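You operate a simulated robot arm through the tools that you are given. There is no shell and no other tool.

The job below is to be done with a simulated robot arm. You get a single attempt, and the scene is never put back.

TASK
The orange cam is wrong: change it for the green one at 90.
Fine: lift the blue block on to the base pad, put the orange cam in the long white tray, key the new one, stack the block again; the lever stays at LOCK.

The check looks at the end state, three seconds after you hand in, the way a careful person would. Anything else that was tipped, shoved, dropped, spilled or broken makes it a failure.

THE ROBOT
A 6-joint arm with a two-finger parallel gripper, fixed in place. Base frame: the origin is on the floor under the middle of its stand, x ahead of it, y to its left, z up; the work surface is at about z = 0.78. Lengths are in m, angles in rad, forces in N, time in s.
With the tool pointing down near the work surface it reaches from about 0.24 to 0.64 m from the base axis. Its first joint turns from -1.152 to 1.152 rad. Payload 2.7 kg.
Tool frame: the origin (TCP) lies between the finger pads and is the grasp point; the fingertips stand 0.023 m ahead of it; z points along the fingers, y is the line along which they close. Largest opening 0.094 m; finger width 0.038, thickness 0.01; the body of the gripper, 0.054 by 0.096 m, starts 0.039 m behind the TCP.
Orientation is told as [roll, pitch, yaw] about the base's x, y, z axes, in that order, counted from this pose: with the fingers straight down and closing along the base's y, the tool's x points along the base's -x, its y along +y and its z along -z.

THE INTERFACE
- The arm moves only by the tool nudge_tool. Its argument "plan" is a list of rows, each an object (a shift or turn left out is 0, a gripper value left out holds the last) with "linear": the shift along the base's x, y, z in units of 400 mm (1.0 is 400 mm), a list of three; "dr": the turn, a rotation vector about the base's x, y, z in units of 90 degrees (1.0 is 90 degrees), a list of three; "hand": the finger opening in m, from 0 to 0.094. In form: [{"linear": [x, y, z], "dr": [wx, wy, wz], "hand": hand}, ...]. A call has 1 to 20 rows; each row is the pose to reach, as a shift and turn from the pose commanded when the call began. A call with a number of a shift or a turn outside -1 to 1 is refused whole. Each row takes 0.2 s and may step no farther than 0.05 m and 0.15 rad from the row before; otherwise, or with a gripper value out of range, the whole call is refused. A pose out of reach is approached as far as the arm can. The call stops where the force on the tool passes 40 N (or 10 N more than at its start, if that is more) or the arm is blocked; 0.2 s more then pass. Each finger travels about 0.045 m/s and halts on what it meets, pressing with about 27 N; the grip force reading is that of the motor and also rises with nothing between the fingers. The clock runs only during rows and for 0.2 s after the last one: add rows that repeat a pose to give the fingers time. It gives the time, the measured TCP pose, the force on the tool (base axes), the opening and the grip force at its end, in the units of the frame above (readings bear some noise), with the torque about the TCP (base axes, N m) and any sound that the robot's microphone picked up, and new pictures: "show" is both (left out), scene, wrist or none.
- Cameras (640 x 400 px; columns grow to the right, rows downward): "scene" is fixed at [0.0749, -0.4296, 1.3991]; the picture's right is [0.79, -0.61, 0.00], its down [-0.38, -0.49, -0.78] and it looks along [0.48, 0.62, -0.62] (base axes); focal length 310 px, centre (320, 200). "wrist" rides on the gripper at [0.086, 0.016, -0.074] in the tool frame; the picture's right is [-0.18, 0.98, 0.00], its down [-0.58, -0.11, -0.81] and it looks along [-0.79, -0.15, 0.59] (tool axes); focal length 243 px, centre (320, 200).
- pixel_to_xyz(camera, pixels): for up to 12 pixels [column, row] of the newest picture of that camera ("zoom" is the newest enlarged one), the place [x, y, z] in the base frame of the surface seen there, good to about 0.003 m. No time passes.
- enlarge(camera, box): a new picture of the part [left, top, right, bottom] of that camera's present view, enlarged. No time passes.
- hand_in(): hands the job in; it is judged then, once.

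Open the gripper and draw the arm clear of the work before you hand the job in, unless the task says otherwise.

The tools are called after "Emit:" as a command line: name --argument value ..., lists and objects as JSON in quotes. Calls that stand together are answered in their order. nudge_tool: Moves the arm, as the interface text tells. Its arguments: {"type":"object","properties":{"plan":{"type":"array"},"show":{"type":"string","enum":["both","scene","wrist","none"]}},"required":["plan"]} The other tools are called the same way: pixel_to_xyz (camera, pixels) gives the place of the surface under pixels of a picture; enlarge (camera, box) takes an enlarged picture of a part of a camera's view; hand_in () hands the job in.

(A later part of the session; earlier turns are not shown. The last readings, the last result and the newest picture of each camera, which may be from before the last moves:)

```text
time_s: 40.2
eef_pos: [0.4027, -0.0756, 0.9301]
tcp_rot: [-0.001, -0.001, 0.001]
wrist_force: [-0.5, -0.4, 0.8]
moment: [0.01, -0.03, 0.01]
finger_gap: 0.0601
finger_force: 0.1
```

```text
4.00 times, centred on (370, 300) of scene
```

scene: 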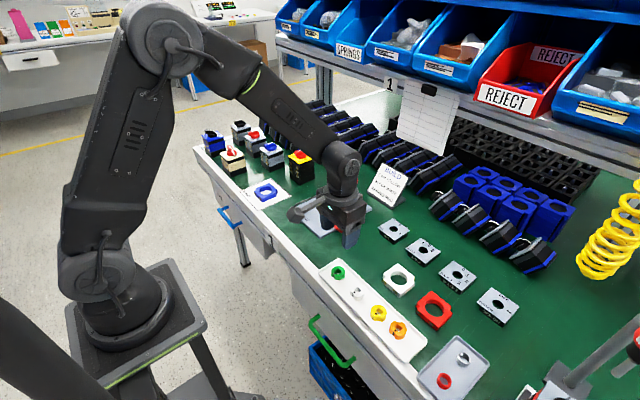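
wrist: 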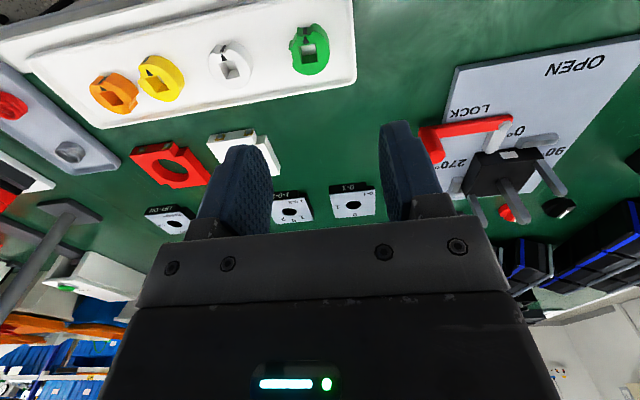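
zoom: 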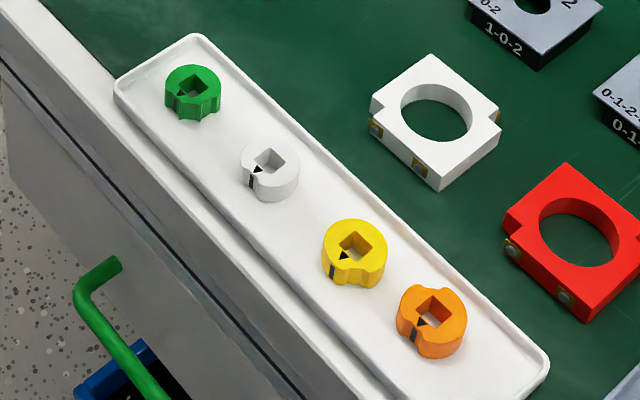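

All four cams are in the tray; the green cam's hole is at wrist zoom ~(273,175). I query its hole corners and outline for the exact centre and angle.

Emit:
pixel_to_xyz --camera "wrist" --pixels '[[297.5, 45], [316, 43], [319.5, 62.5], [301, 65], [329.5, 50], [313, 75], [292, 55], [306, 32], [326, 40], [325, 65], [330, 100], [338, 20]]'

Emit:
pixel_to_xyz --camera "zoom" --pixels '[[192, 66], [220, 90], [166, 88], [205, 112], [185, 100], [195, 110], [206, 78], [178, 82], [119, 88], [195, 38], [542, 360], [435, 330]]'

```text
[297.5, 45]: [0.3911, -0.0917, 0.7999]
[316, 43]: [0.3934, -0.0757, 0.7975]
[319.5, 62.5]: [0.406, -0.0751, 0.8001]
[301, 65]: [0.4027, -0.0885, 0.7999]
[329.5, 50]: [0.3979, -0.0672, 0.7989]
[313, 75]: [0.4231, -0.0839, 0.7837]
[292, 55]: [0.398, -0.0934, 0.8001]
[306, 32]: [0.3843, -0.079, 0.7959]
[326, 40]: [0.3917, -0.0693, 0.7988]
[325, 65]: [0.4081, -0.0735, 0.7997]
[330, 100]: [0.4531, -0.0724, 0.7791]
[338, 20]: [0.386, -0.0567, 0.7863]
```

```text
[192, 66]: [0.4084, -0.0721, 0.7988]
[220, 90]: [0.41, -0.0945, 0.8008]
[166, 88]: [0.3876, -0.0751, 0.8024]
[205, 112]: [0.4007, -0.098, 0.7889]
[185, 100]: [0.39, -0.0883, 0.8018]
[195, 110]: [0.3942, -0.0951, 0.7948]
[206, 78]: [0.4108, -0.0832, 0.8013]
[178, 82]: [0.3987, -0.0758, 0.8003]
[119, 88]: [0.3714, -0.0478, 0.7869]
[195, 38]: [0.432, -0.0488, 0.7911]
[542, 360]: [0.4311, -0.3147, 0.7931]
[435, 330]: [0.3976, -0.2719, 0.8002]
```

The green cam's centre is about (0.3985, −0.0835), its hole turned about −3°, and its round (un-notched) sides lie along the (−x,+y)/(+x,−y) diagonal. I yaw the gripper +35° to grip there, set the opening to 0.045, and drop to z≈0.86.

Emit:
nudge_tool --plan '[{"linear": [-0.0025, -0.005, 0], "dr": [0, 0, 0.0778], "hand": 0.05}, {"linear": [-0.005, -0.01, 0], "dr": [0, 0, 0.1556], "hand": 0.045}, {"linear": [-0.0105, -0.02, 0], "dr": [0, 0, 0.2333], "hand": 0.045}, {"linear": [-0.0105, -0.02, -0.05], "dr": [0, 0, 0.3111], "hand": 0.045}, {"linear": [-0.0105, -0.02, -0.11], "dr": [0, 0, 0.3889], "hand": 0.045}, {"linear": [-0.0105, -0.02, -0.175], "dr": [0, 0, 0.3889], "hand": 0.045}, {"linear": [-0.0105, -0.02, -0.175], "dr": [0, 0, 0.3889], "hand": 0.045}, {"linear": [-0.0105, -0.02, -0.175], "dr": [0, 0, 0.3889], "hand": 0.045}]' --show "both"

Emit:
enlarge --camera "wrist" --box '[230, 50, 422, 210]'

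Emit:
enlarge --camera "scene" --box '[300, 240, 380, 300]'

```text
time_s: 42.0
eef_pos: [0.3981, -0.0821, 0.8614]
tcp_rot: [0.0, -0.002, 0.61]
wrist_force: [0.1, 0.8, 0.7]
moment: [-0.02, 0.0, 0.02]
finger_gap: 0.0451
finger_force: 0.1
```

scene: 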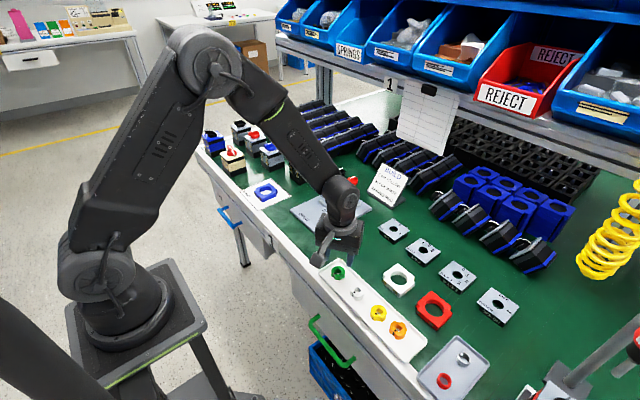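
wrist: 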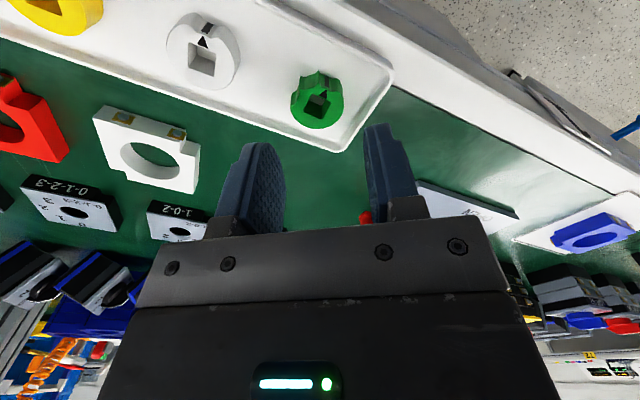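

```text
2.50 times, centred on (326, 130) of wrist
```

zoom: 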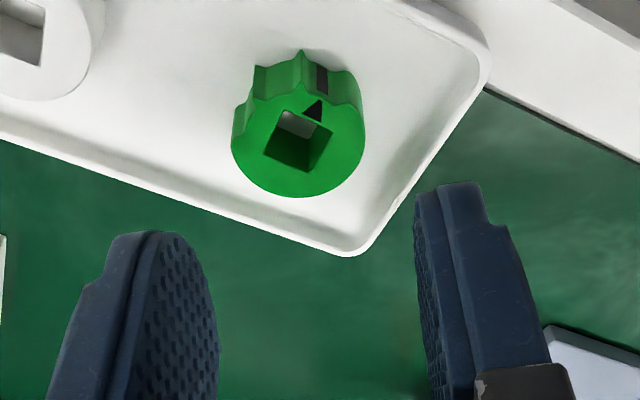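

```text
6.67 times, centred on (340, 270) of scene
```

zoom: 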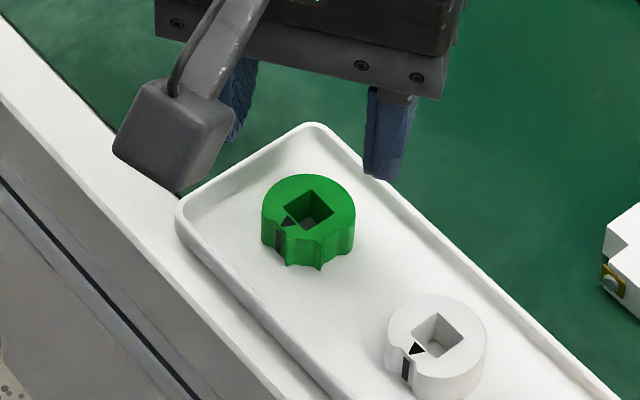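

The cam hole centre is at wrist (317.2,106.4) versus an expected (319.6,106.1), so only ~1.5 mm off. I correct that and descend to z≈0.824 to check clearance to the tray rim.

Emit:
nudge_tool --plan '[{"linear": [0.002, -0.0035, -0.03]}, {"linear": [0.002, -0.0035, -0.065]}, {"linear": [0.002, -0.0035, -0.094]}, {"linear": [0.002, -0.0035, -0.094]}, {"linear": [0.002, -0.0035, -0.094]}]' --show "both"

Emit:
enlarge --camera "wrist" --box '[230, 50, 422, 210]'

Emit:
enlarge --camera "scene" --box '[308, 244, 372, 292]'

```text
time_s: 43.2
eef_pos: [0.4, -0.0844, 0.8238]
tcp_rot: [0.001, -0.003, 0.612]
wrist_force: [-0.1, 0.6, -0.3]
moment: [0.01, 0.01, 0.01]
finger_gap: 0.0451
finger_force: 0.0
```

scene: 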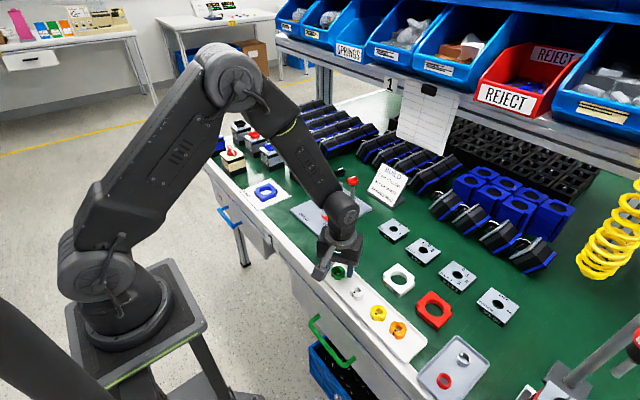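
wrist: 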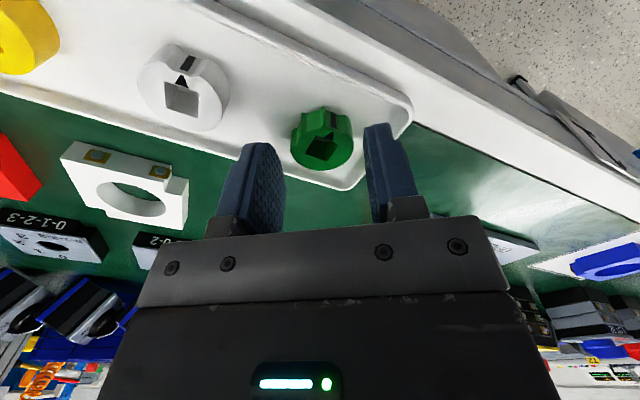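

```text
2.50 times, centred on (326, 130) of wrist
```

zoom: 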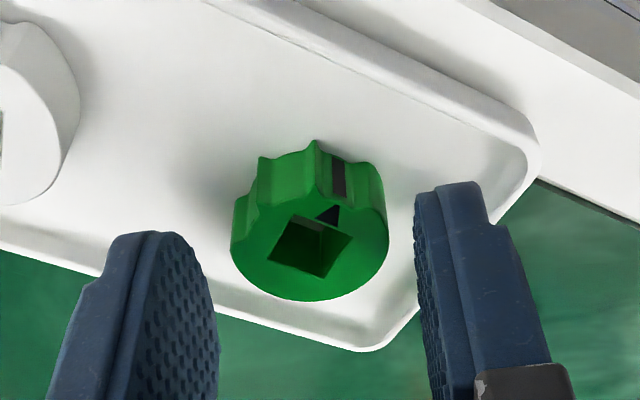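

```text
8.33 times, centred on (340, 268) of scene
```

zoom: 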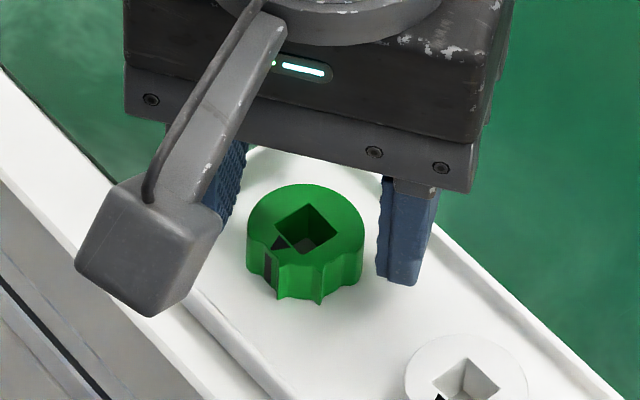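

The cam is centred within ~1.5 mm and the fingers sit inside the tray walls. I make a small correction, narrow to 0.041 and go down to z≈0.816.

Emit:
nudge_tool --plan '[{"linear": [-0.002, 0.003, 0], "hand": 0.041}, {"linear": [-0.002, 0.003, -0.01], "hand": 0.041}, {"linear": [-0.002, 0.003, -0.0195], "hand": 0.041}, {"linear": [-0.002, 0.003, -0.0195], "hand": 0.041}, {"linear": [-0.002, 0.003, -0.0195], "hand": 0.041}]' --show "both"

Emit:
enlarge --camera "wrist" --box '[230, 50, 422, 210]'

Emit:
enlarge --camera "scene" --box '[308, 244, 372, 292]'

```text
time_s: 44.4
eef_pos: [0.3994, -0.0833, 0.816]
tcp_rot: [-0.001, -0.003, 0.611]
wrist_force: [-2.8, -1.1, 10.7]
moment: [0.09, -0.07, 0.01]
finger_gap: 0.0409
finger_force: 0.0
```

scene: 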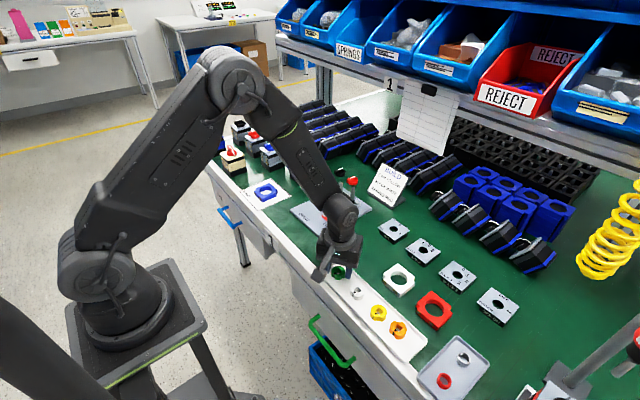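
wrist: 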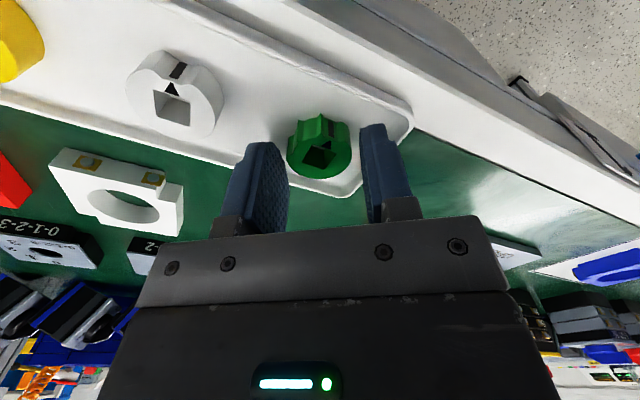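

```text
2.50 times, centred on (326, 130) of wrist
```

zoom: 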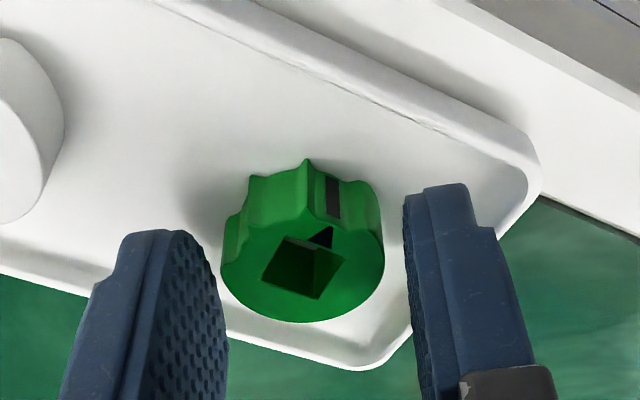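

```text
8.33 times, centred on (340, 268) of scene
```

zoom: 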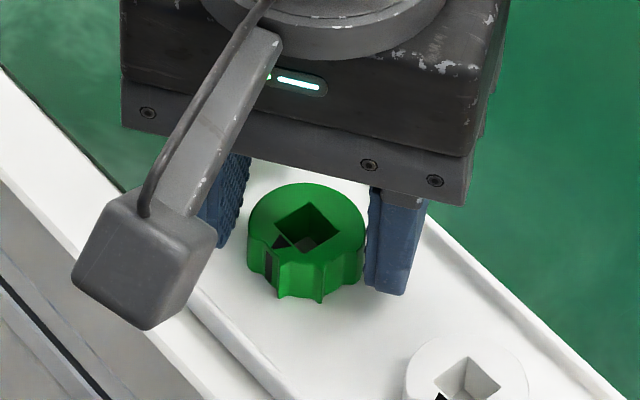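

There is a 10.7 N upward force, so a finger is resting on the tray rim. I raise 2.5 mm at once and narrow the fingers to 0.035 to pull the outer finger inward.

Emit:
nudge_tool --plan '[{"linear": [0, 0, 0.006]}, {"linear": [0, 0, 0.0065], "hand": 0.035}, {"linear": [0, 0, 0.0065], "hand": 0.035}, {"linear": [0, 0, 0.0065], "hand": 0.035}]' --show "both"

Emit:
enlarge --camera "wrist" --box '[230, 50, 422, 210]'

Emit:
enlarge --camera "scene" --box '[308, 244, 372, 292]'

```text
time_s: 45.4
eef_pos: [0.3986, -0.0821, 0.8174]
tcp_rot: [0.0, -0.002, 0.609]
wrist_force: [0.0, 0.4, 0.1]
moment: [0.02, 0.0, -0.04]
finger_gap: 0.0351
finger_force: 0.1
```

scene: 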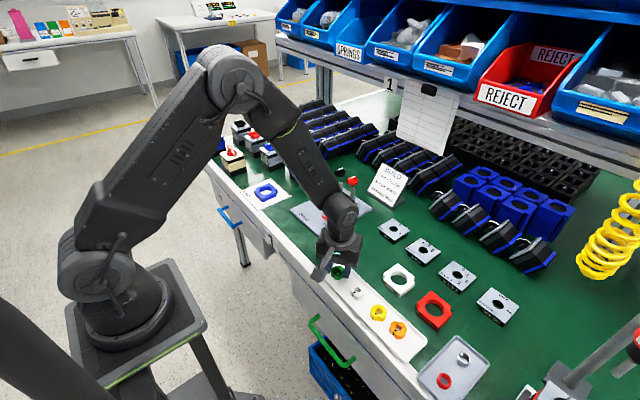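
wrist: 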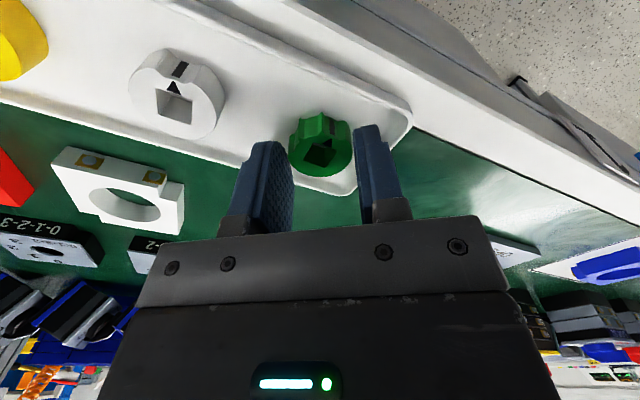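

```text
2.50 times, centred on (326, 130) of wrist
```

zoom: 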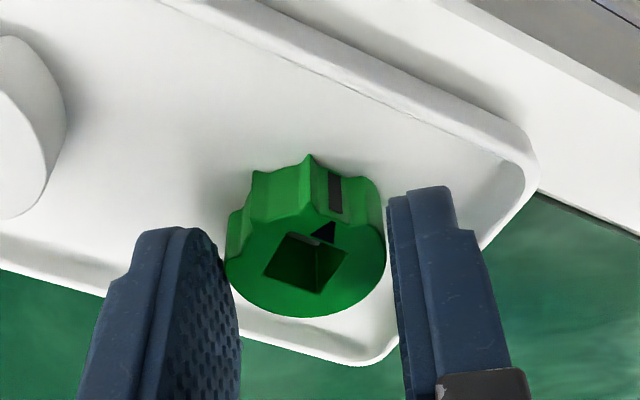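

```text
8.33 times, centred on (340, 268) of scene
```

zoom: 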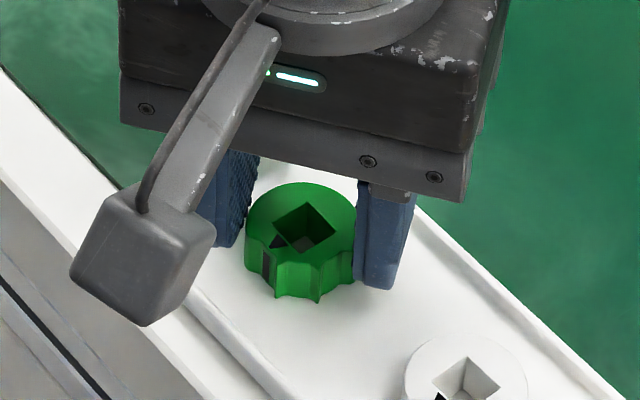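

Force is back to zero at z=0.8174, with the cam between the fingers. I lower 1.6 mm to get more grip depth and watch the force.

Emit:
nudge_tool --plan '[{"linear": [0, 0, -0.002]}, {"linear": [0, 0, -0.004]}, {"linear": [0, 0, -0.004]}]' --show "none"

```text
time_s: 46.2
eef_pos: [0.3979, -0.0828, 0.8166]
tcp_rot: [-0.002, -0.001, 0.61]
wrist_force: [-0.7, -0.5, -0.8]
moment: [0.01, -0.01, 0.01]
finger_gap: 0.0351
finger_force: 0.0
```

Still no contact at z≈0.8166. I lower another 1.2 mm.

Emit:
nudge_tool --plan '[{"linear": [0, 0, -0.0015]}, {"linear": [0, 0, -0.003]}, {"linear": [0, 0, -0.003]}]' --show "none"

```text
time_s: 47.0
eef_pos: [0.3991, -0.083, 0.8151]
tcp_rot: [0.001, -0.002, 0.611]
wrist_force: [-0.3, -0.4, -0.3]
moment: [-0.02, -0.03, -0.01]
finger_gap: 0.0348
finger_force: 0.0
```

z≈0.815 with no contact, giving ~8 mm of grip on the cam. I close the fingers on it.

Emit:
nudge_tool --plan '[{"linear": [0, 0, 0], "hand": 0.031}, {"linear": [0, 0, 0], "hand": 0.027}, {"linear": [0, 0, 0], "hand": 0.02}, {"linear": [0, 0, 0], "hand": 0.018}, {"linear": [0, 0, 0], "hand": 0.018}]' --show "both"

Emit:
enlarge --camera "wrist" --box '[230, 50, 422, 210]'

Emit:
enlarge --camera "scene" --box '[308, 244, 372, 292]'

```text
time_s: 48.2
eef_pos: [0.3991, -0.0835, 0.8147]
tcp_rot: [-0.001, -0.002, 0.61]
wrist_force: [0.0, -0.3, 0.2]
moment: [0.03, 0.0, 0.01]
finger_gap: 0.0323
finger_force: 26.8
```

scene: 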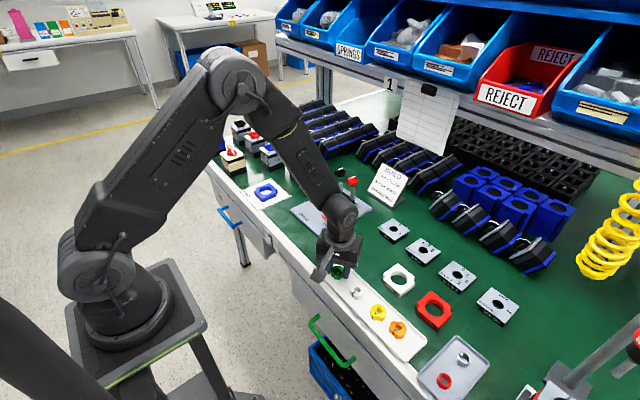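
wrist: 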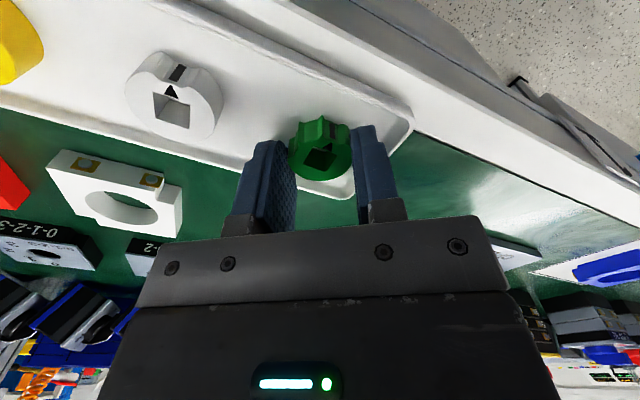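

```text
2.50 times, centred on (326, 130) of wrist
```

zoom: 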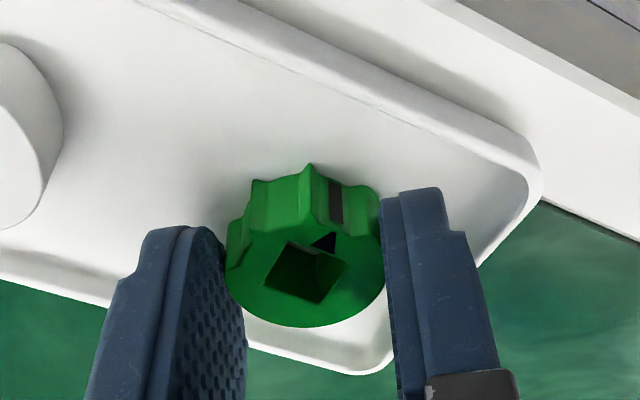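

```text
8.33 times, centred on (340, 268) of scene
```

zoom: 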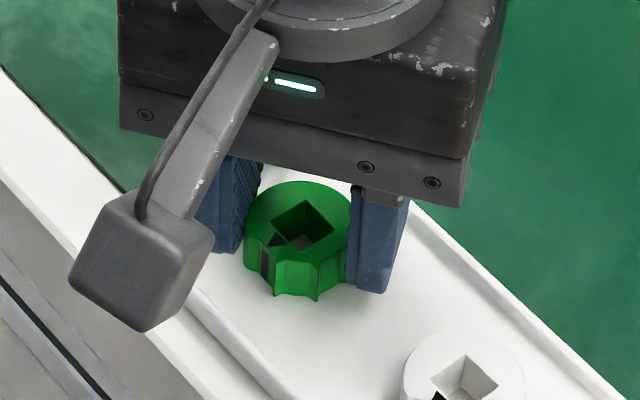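

The green cam is held (gap 0.0323, 26.8 N); its arrow reads about 36° in the tool frame. I lift straight up to z≈0.94.

Emit:
nudge_tool --plan '[{"linear": [0, 0, 0.02]}, {"linear": [0, 0, 0.05]}, {"linear": [0, 0, 0.1]}, {"linear": [0, 0, 0.17]}, {"linear": [0, 0, 0.24]}, {"linear": [0, 0, 0.315]}, {"linear": [0, 0, 0.315]}]' --show "both"

Emit:
enlarge --camera "wrist" --box '[272, 105, 368, 185]'

```text
time_s: 49.8
eef_pos: [0.4007, -0.0826, 0.9427]
tcp_rot: [0.0, -0.002, 0.611]
wrist_force: [0.0, -0.5, 0.0]
moment: [0.01, 0.01, 0.01]
finger_gap: 0.0321
finger_force: 26.9
```

scene: 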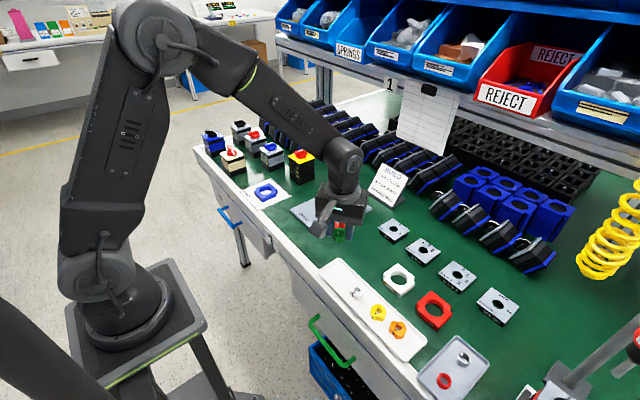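
wrist: 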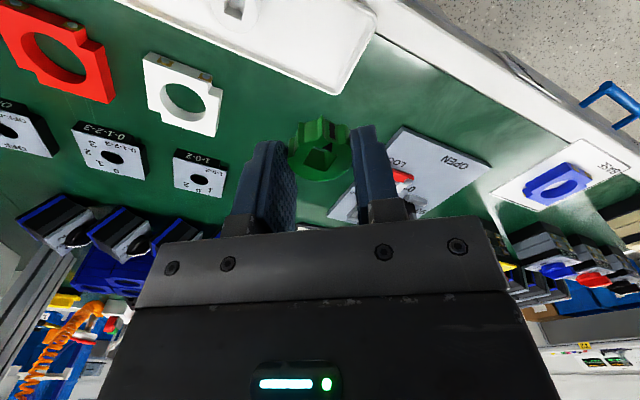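

```text
5.00 times, centred on (320, 145) of wrist
```

zoom: 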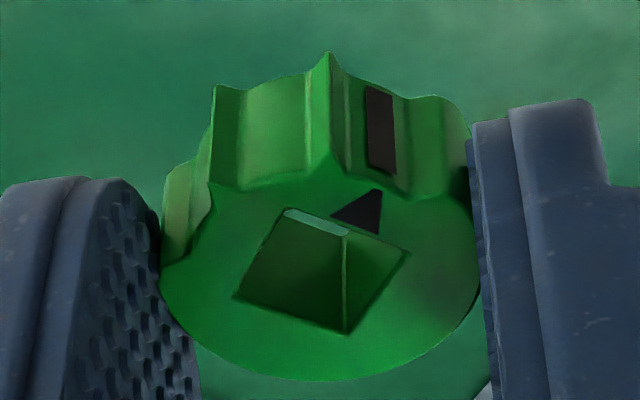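

The cam is firmly held, its arrow at ~36° in the tool frame, so a tool yaw of −54° will point it at 90° (+y). I carry it over the shaft at this height while turning −89°.

Emit:
nudge_tool --plan '[{"linear": [0.0364, 0.041, 0], "dr": [0, 0, -0.0824]}, {"linear": [0.0728, 0.0821, 0], "dr": [0, 0, -0.1648]}, {"linear": [0.1091, 0.1231, 0], "dr": [0, 0, -0.2472]}, {"linear": [0.1455, 0.1642, 0], "dr": [0, 0, -0.3296]}, {"linear": [0.1819, 0.2052, 0], "dr": [0, 0, -0.412]}, {"linear": [0.2183, 0.2463, 0], "dr": [0, 0, -0.4944]}, {"linear": [0.2546, 0.2873, 0], "dr": [0, 0, -0.5769]}, {"linear": [0.291, 0.3283, 0], "dr": [0, 0, -0.6593]}, {"linear": [0.3274, 0.3694, 0], "dr": [0, 0, -0.7417]}, {"linear": [0.3638, 0.4104, 0], "dr": [0, 0, -0.8241]}, {"linear": [0.4001, 0.4515, 0], "dr": [0, 0, -0.9065]}, {"linear": [0.4365, 0.4925, 0], "dr": [0, 0, -0.9889]}, {"linear": [0.4365, 0.4925, 0], "dr": [0, 0, -0.9889]}, {"linear": [0.4365, 0.4925, 0], "dr": [0, 0, -0.9889]}]' --show "both"

Emit:
enlarge --camera "wrist" --box '[240, 60, 400, 193]'

Emit:
enlarge --camera "scene" --box '[300, 140, 380, 200]'

```text
time_s: 52.8
eef_pos: [0.5752, 0.1147, 0.9419]
tcp_rot: [-0.001, -0.003, -0.944]
wrist_force: [0.5, -0.1, -1.5]
moment: [0.0, 0.03, 0.02]
finger_gap: 0.0319
finger_force: 26.7
```

scene: 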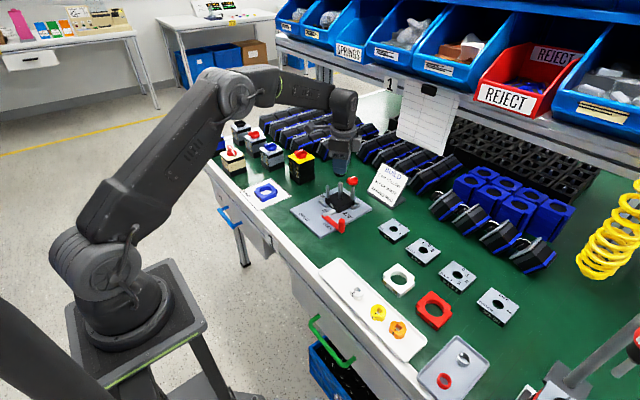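
wrist: 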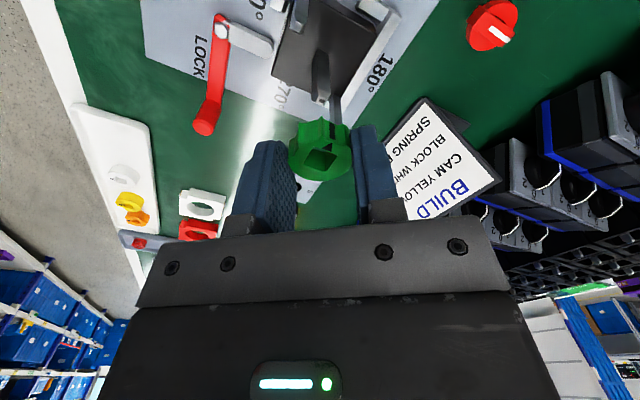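

```text
3.01 times, centred on (320, 126) of wrist
```

zoom: 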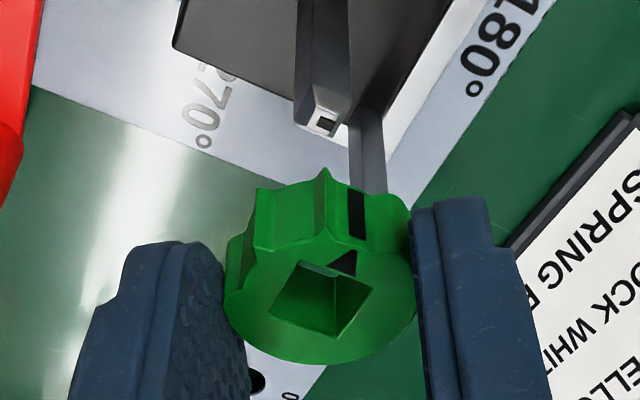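

```text
6.67 times, centred on (340, 170) of scene
```

zoom: 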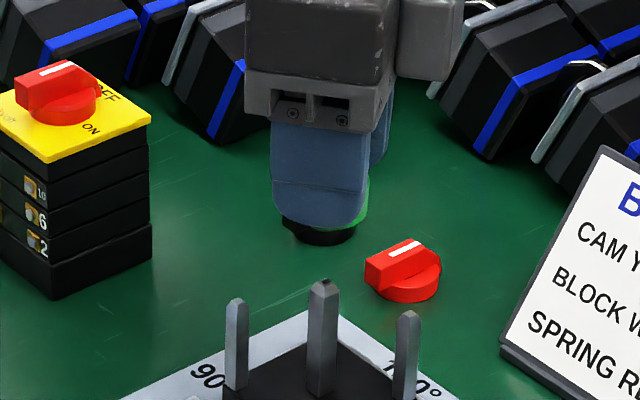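

Yaw is −54.1° and the TCP reads (0.5752, 0.1147); the shaft tip at wrist (321.7,99.4) indicates I should shift about +1 mm in x. I do that and descend to z≈0.913, just above the shaft tip.

Emit:
nudge_tool --plan '[{"linear": [0.0025, 0, 0]}, {"linear": [0.0025, 0, -0.04]}, {"linear": [0.0025, 0, -0.072]}, {"linear": [0.0025, 0, -0.072]}, {"linear": [0.0025, 0, -0.072]}]' --show "both"

Emit:
enlarge --camera "wrist" --box '[240, 80, 400, 213]'

Emit:
enlarge --camera "scene" --box '[310, 155, 374, 203]'

```text
time_s: 54.0
eef_pos: [0.5755, 0.1134, 0.9124]
tcp_rot: [0.001, -0.002, -0.943]
wrist_force: [0.2, -0.5, -0.6]
moment: [0.02, 0.03, 0.0]
finger_gap: 0.0318
finger_force: 26.8
```

scene: 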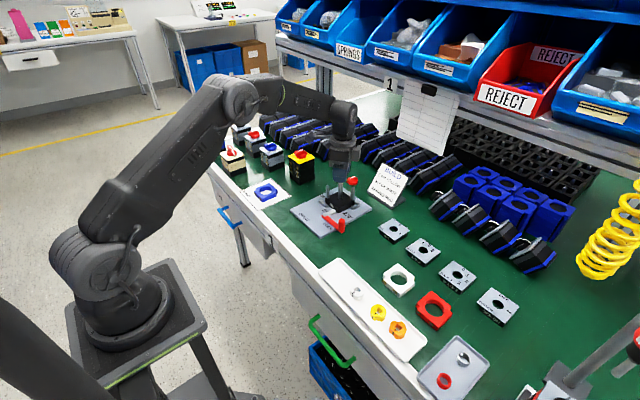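
wrist: 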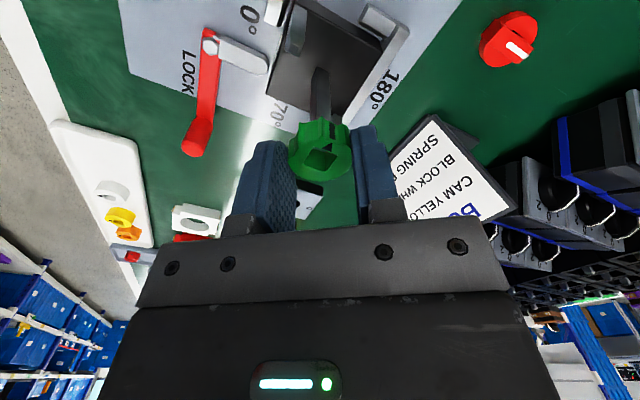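

```text
3.01 times, centred on (320, 146) of wrist
```

zoom: 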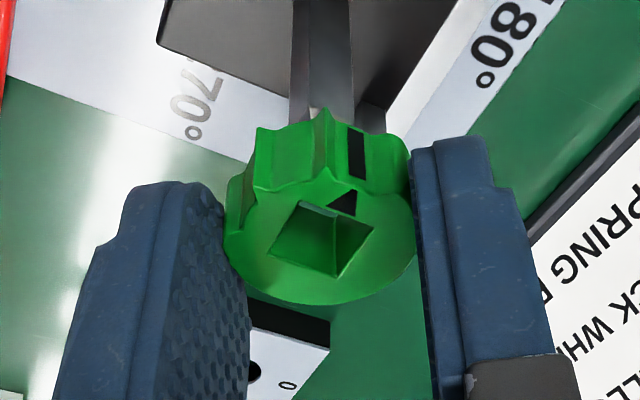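

```text
8.33 times, centred on (342, 179) of scene
```

zoom: 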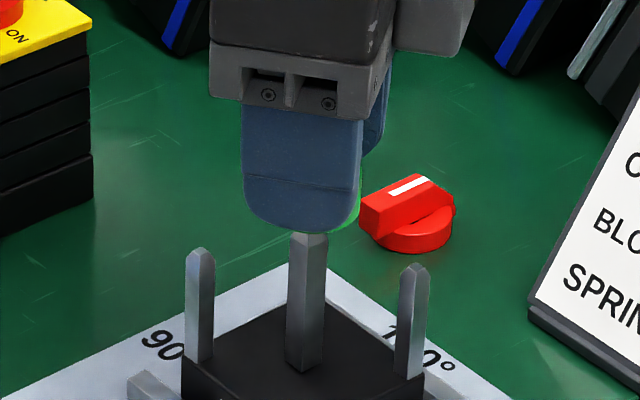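

The scene and readings agree that the cam is roughly 1 mm −y of the shaft axis, with ~1.8 mm clearance per side. I shift +1 mm y and lower slowly onto the tip to z≈0.897, watching the force.

Emit:
nudge_tool --plan '[{"linear": [0, 0.0025, 0]}, {"linear": [0, 0.0025, -0.01]}, {"linear": [0, 0.0025, -0.02]}, {"linear": [0, 0.0025, -0.03]}, {"linear": [0, 0.0025, -0.038]}, {"linear": [0, 0.0025, -0.038]}]' --show "both"

Emit:
enlarge --camera "wrist" --box '[240, 80, 400, 213]'

Emit:
enlarge --camera "scene" --box '[310, 155, 374, 203]'

```text
time_s: 55.4
eef_pos: [0.574, 0.1145, 0.8976]
tcp_rot: [0.0, -0.001, -0.943]
wrist_force: [0.4, -0.1, -0.5]
moment: [-0.02, 0.0, 0.02]
finger_gap: 0.032
finger_force: 26.9
```

scene: 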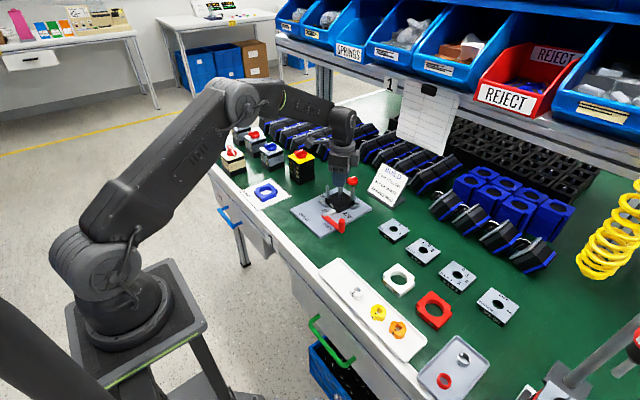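
wrist: 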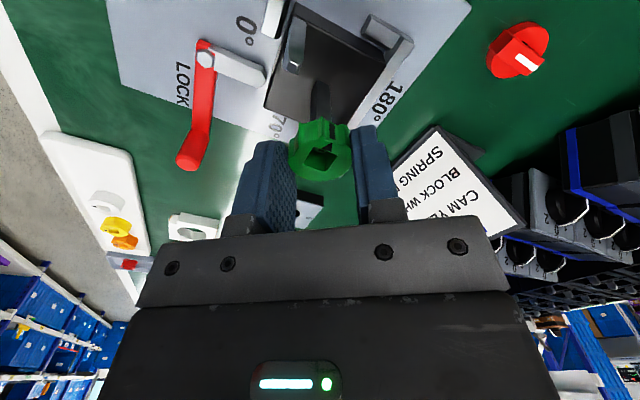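

```text
3.01 times, centred on (320, 146) of wrist
```

zoom: 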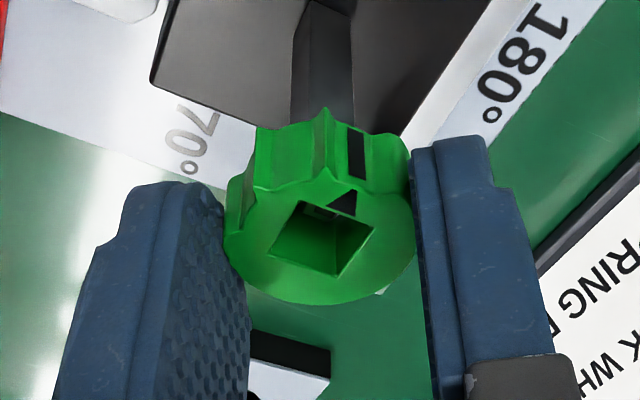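

```text
8.33 times, centred on (342, 179) of scene
```

zoom: 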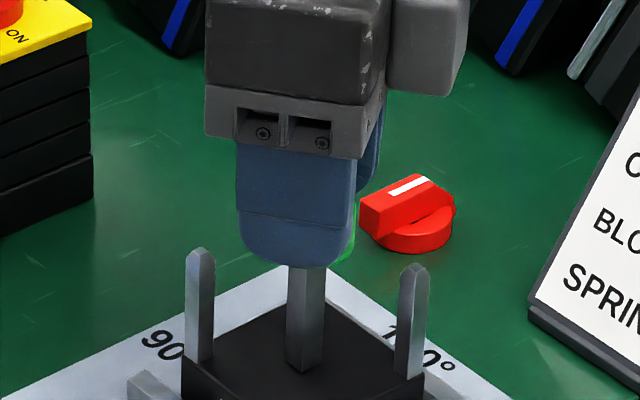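

No force yet with the cam bottom at about z 0.866, and the shaft tip is starting to show inside the hole at zoom (325,210). I continue down to z≈0.880.

Emit:
nudge_tool --plan '[{"linear": [0, 0, -0.01]}, {"linear": [0, 0, -0.02]}, {"linear": [0, 0, -0.03]}, {"linear": [0, 0, -0.043]}, {"linear": [0, 0, -0.043]}]' --show "both"

Emit:
enlarge --camera "wrist" --box '[240, 80, 400, 213]'

Emit:
enlarge --camera "scene" --box '[310, 155, 374, 203]'

```text
time_s: 56.6
eef_pos: [0.5761, 0.1155, 0.8793]
tcp_rot: [-0.002, -0.001, -0.942]
wrist_force: [1.1, -0.8, 0.4]
moment: [-0.02, -0.01, 0.0]
finger_gap: 0.0323
finger_force: 26.8
```

scene: 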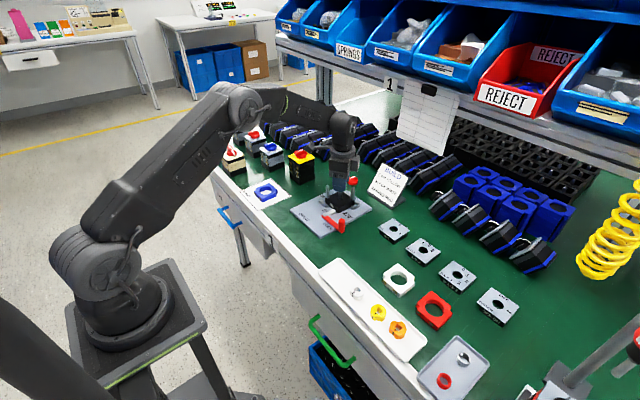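
wrist: 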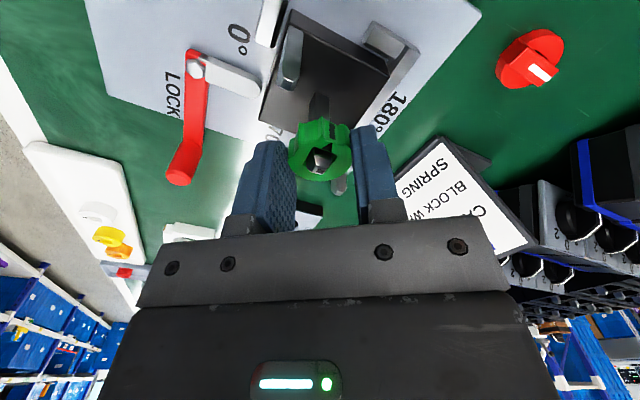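

```text
3.01 times, centred on (320, 146) of wrist
```

zoom: 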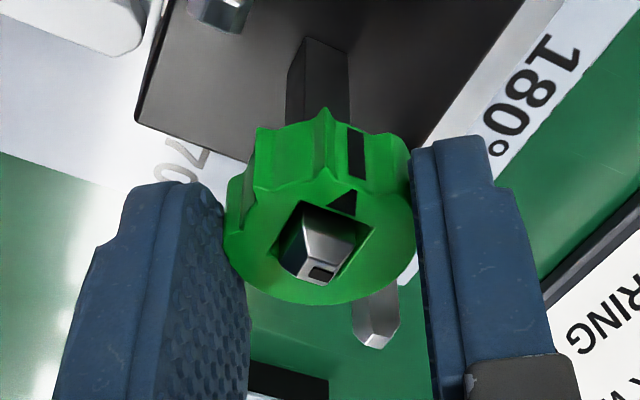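

```text
8.33 times, centred on (342, 179) of scene
```

zoom: 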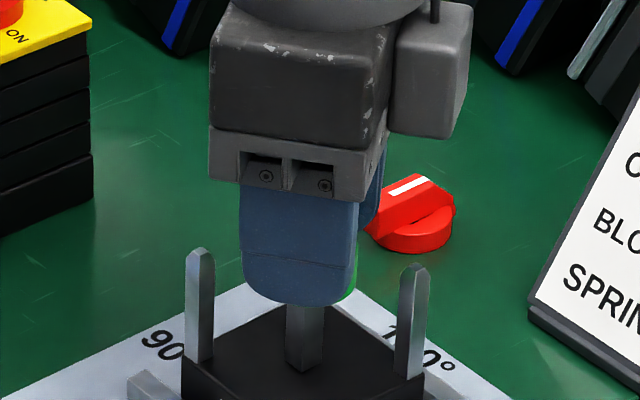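

The shaft tip is inside the square hole with edges parallel and almost no force. I continue lowering to z≈0.860.

Emit:
nudge_tool --plan '[{"linear": [0, 0, -0.01]}, {"linear": [0, 0, -0.02]}, {"linear": [0, 0, -0.03]}, {"linear": [0, 0, -0.04]}, {"linear": [0, 0, -0.048]}, {"linear": [0, 0, -0.048]}]' --show "both"

Emit:
enlarge --camera "wrist" --box '[240, 80, 400, 213]'

```text
time_s: 58.0
eef_pos: [0.5764, 0.1147, 0.861]
tcp_rot: [0.001, -0.002, -0.941]
wrist_force: [-0.4, -0.3, -0.6]
moment: [-0.01, -0.02, -0.02]
finger_gap: 0.032
finger_force: 27.4
```

scene: 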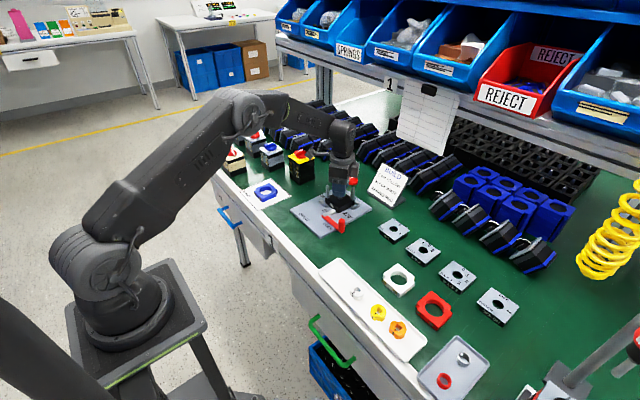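
wrist: 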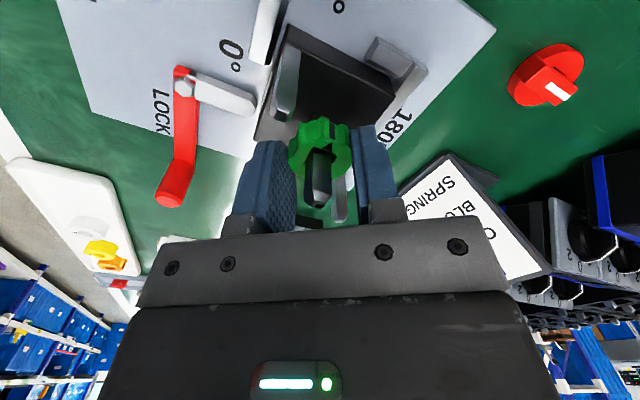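

```text
3.01 times, centred on (320, 146) of wrist
```

zoom: 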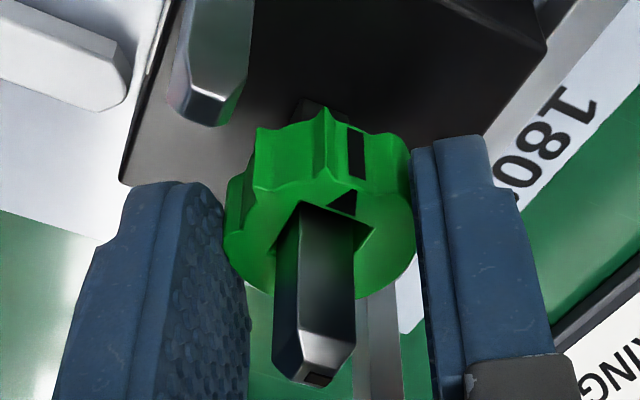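

Sliding down without force. I continue to z≈0.846 and then feel for the seat.

Emit:
nudge_tool --plan '[{"linear": [0, 0, -0.01]}, {"linear": [0, 0, -0.02]}, {"linear": [0, 0, -0.03]}, {"linear": [0, 0, -0.037]}, {"linear": [0, 0, -0.037]}]' --show "none"

```text
time_s: 59.2
eef_pos: [0.5747, 0.1152, 0.8465]
tcp_rot: [0.0, -0.001, -0.942]
wrist_force: [-0.3, 0.1, -0.4]
moment: [-0.01, 0.07, 0.0]
finger_gap: 0.0322
finger_force: 26.6
```

No contact yet at z=0.8465. I lower in ~1 mm steps, up to 4 mm.

Emit:
nudge_tool --plan '[{"linear": [0, 0, -0.0025]}, {"linear": [0, 0, -0.005]}, {"linear": [0, 0, -0.0075]}, {"linear": [0, 0, -0.0075]}]' --show "none"

```text
time_s: 60.2
eef_pos: [0.5751, 0.1155, 0.8431]
tcp_rot: [-0.001, -0.002, -0.942]
wrist_force: [0.1, 0.3, 0.5]
moment: [0.0, -0.03, 0.03]
finger_gap: 0.0319
finger_force: 27.0
```

Still free at z=0.8431. I go down another 2 mm slowly.

Emit:
nudge_tool --plan '[{"linear": [0, 0, -0.002]}, {"linear": [0, 0, -0.004]}, {"linear": [0, 0, -0.005]}, {"linear": [0, 0, -0.005]}]' --show "both"

Emit:
enlarge --camera "wrist" --box '[240, 80, 400, 213]'

Emit:
enlarge --camera "scene" --box '[310, 160, 374, 208]'

```text
time_s: 61.2
eef_pos: [0.5748, 0.1139, 0.8434]
tcp_rot: [0.004, -0.004, -0.942]
wrist_force: [-2.6, 1.6, 18.4]
moment: [0.02, 0.11, 0.0]
finger_gap: 0.0322
finger_force: 27.5
```

scene: 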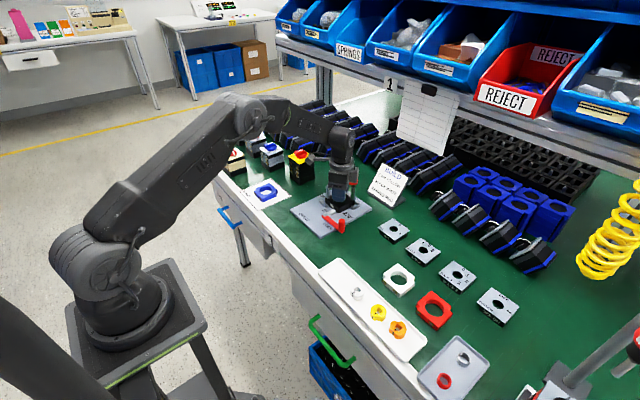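
wrist: 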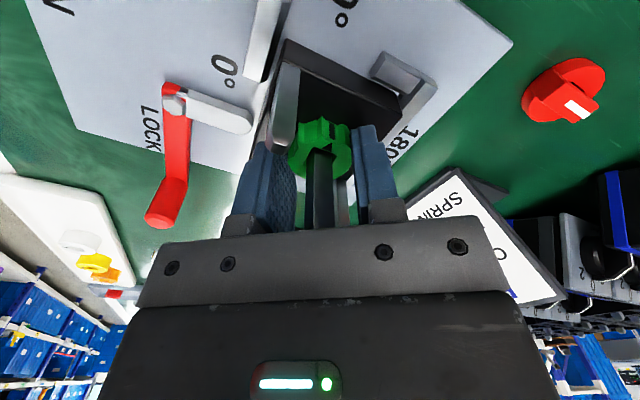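

```text
3.01 times, centred on (320, 146) of wrist
```

zoom: 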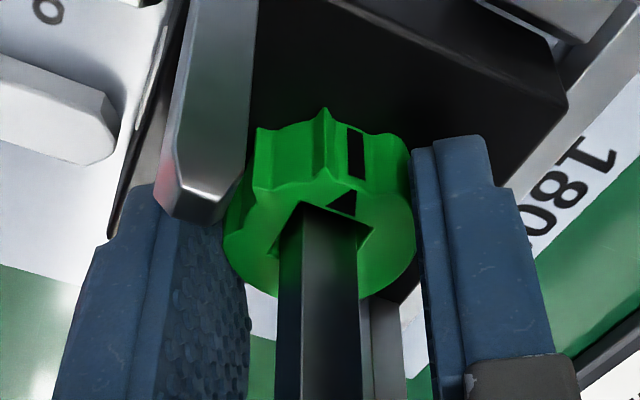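

```text
8.33 times, centred on (342, 184) of scene
```

zoom: 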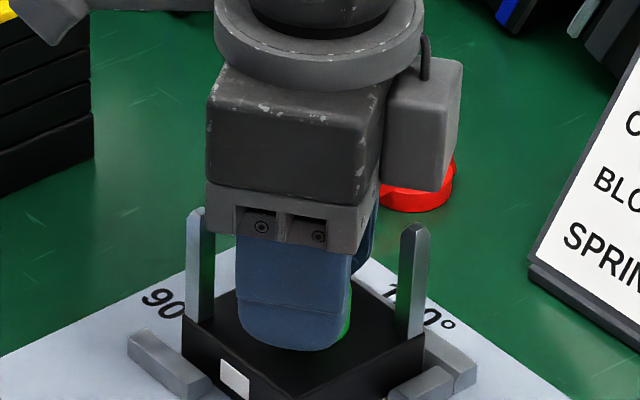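

Firm contact (18 N) at z≈0.8434, matching the expected seated height. I relieve the pressure and open the fingers.

Emit:
nudge_tool --plan '[{"linear": [0, 0, 0.003]}, {"linear": [0, 0, 0.003]}, {"linear": [0, 0, 0.003], "hand": 0.036}, {"linear": [0, 0, 0.003], "hand": 0.042}, {"linear": [0, 0, 0.003], "hand": 0.05}, {"linear": [0, 0, 0.003], "hand": 0.05}]' --show "both"

Emit:
enlarge --camera "wrist" --box '[240, 80, 400, 213]'

Emit:
enlarge --camera "scene" --box '[310, 160, 374, 208]'

```text
time_s: 62.6
eef_pos: [0.5744, 0.1139, 0.8405]
tcp_rot: [-0.001, -0.002, -0.942]
wrist_force: [0.2, -0.7, -0.6]
moment: [0.02, -0.02, -0.02]
finger_gap: 0.0501
finger_force: 0.0
```

scene: 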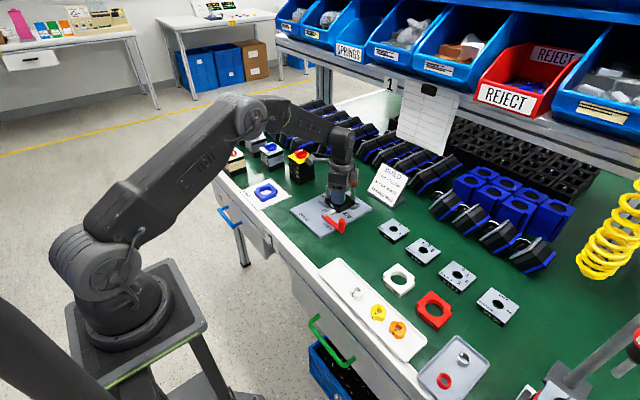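
wrist: 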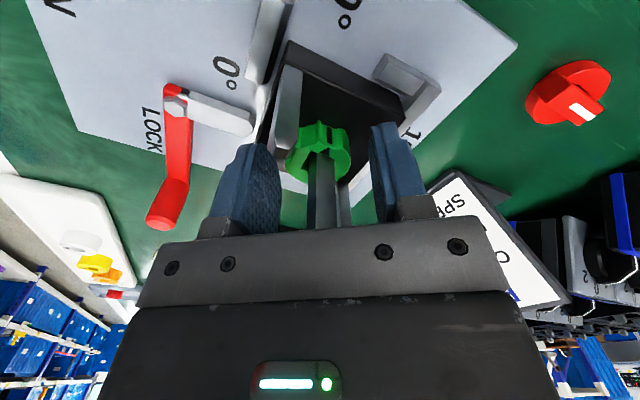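

```text
3.01 times, centred on (320, 146) of wrist
```

zoom: 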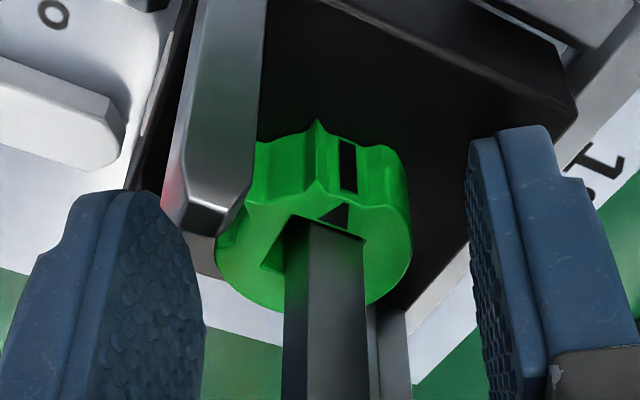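

```text
8.33 times, centred on (342, 184) of scene
```

zoom: 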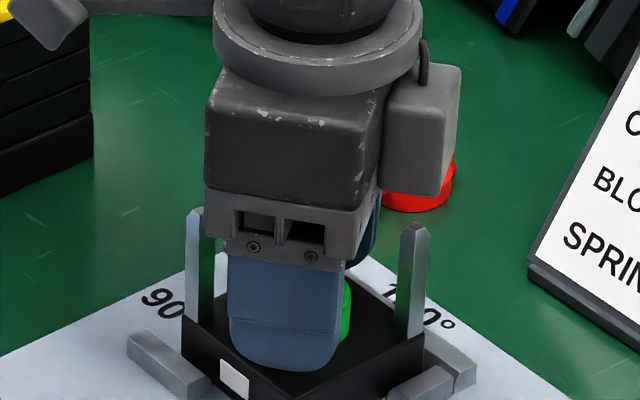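

The fingers are open and the cam stays on the shaft. I raise the gripper straight up to z≈0.94.

Emit:
nudge_tool --plan '[{"linear": [0, 0, 0.05]}, {"linear": [0, 0, 0.12]}, {"linear": [0, 0, 0.19]}, {"linear": [0, 0, 0.255]}, {"linear": [0, 0, 0.255]}]' --show "both"

Emit:
enlarge --camera "scene" --box '[316, 176, 364, 212]'

Emit:
enlarge --camera "wrist" --box '[240, 0, 400, 133]'

```text
time_s: 63.8
eef_pos: [0.576, 0.1145, 0.9421]
tcp_rot: [0.0, -0.001, -0.942]
wrist_force: [0.2, -0.5, 0.4]
moment: [0.04, -0.01, -0.02]
finger_gap: 0.0502
finger_force: 0.1
```

scene: 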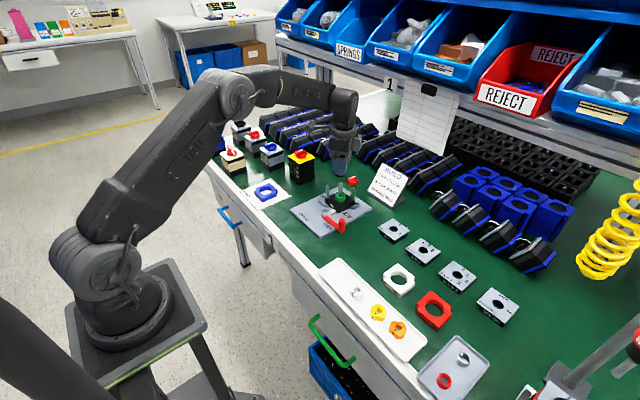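
wrist: 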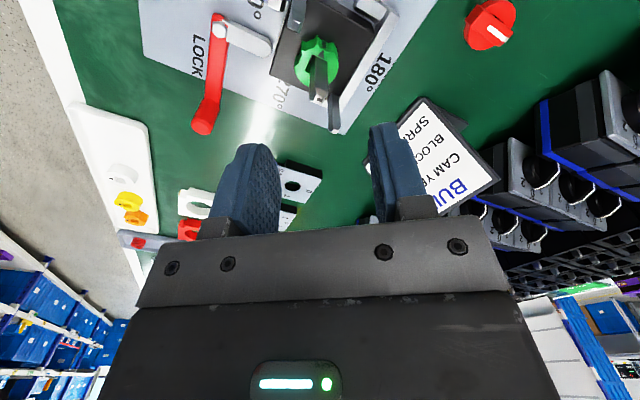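

```text
11.11 times, centred on (340, 194) of scene
```

zoom: 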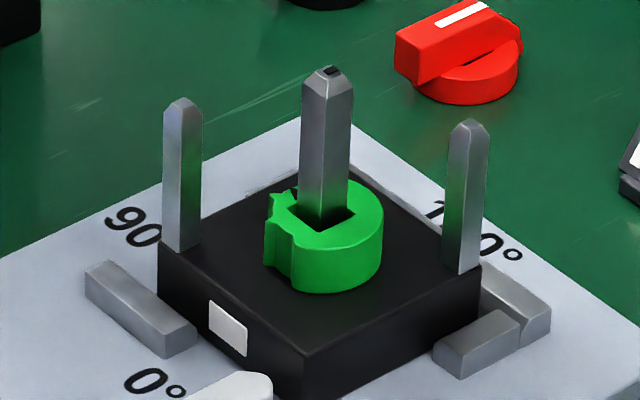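

```text
3.01 times, centred on (320, 66) of wrist
```

zoom: 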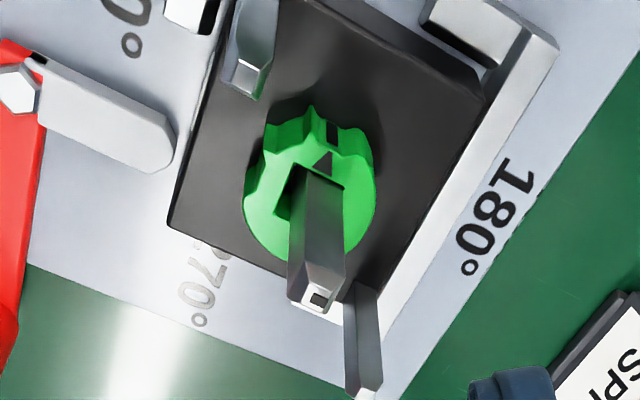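

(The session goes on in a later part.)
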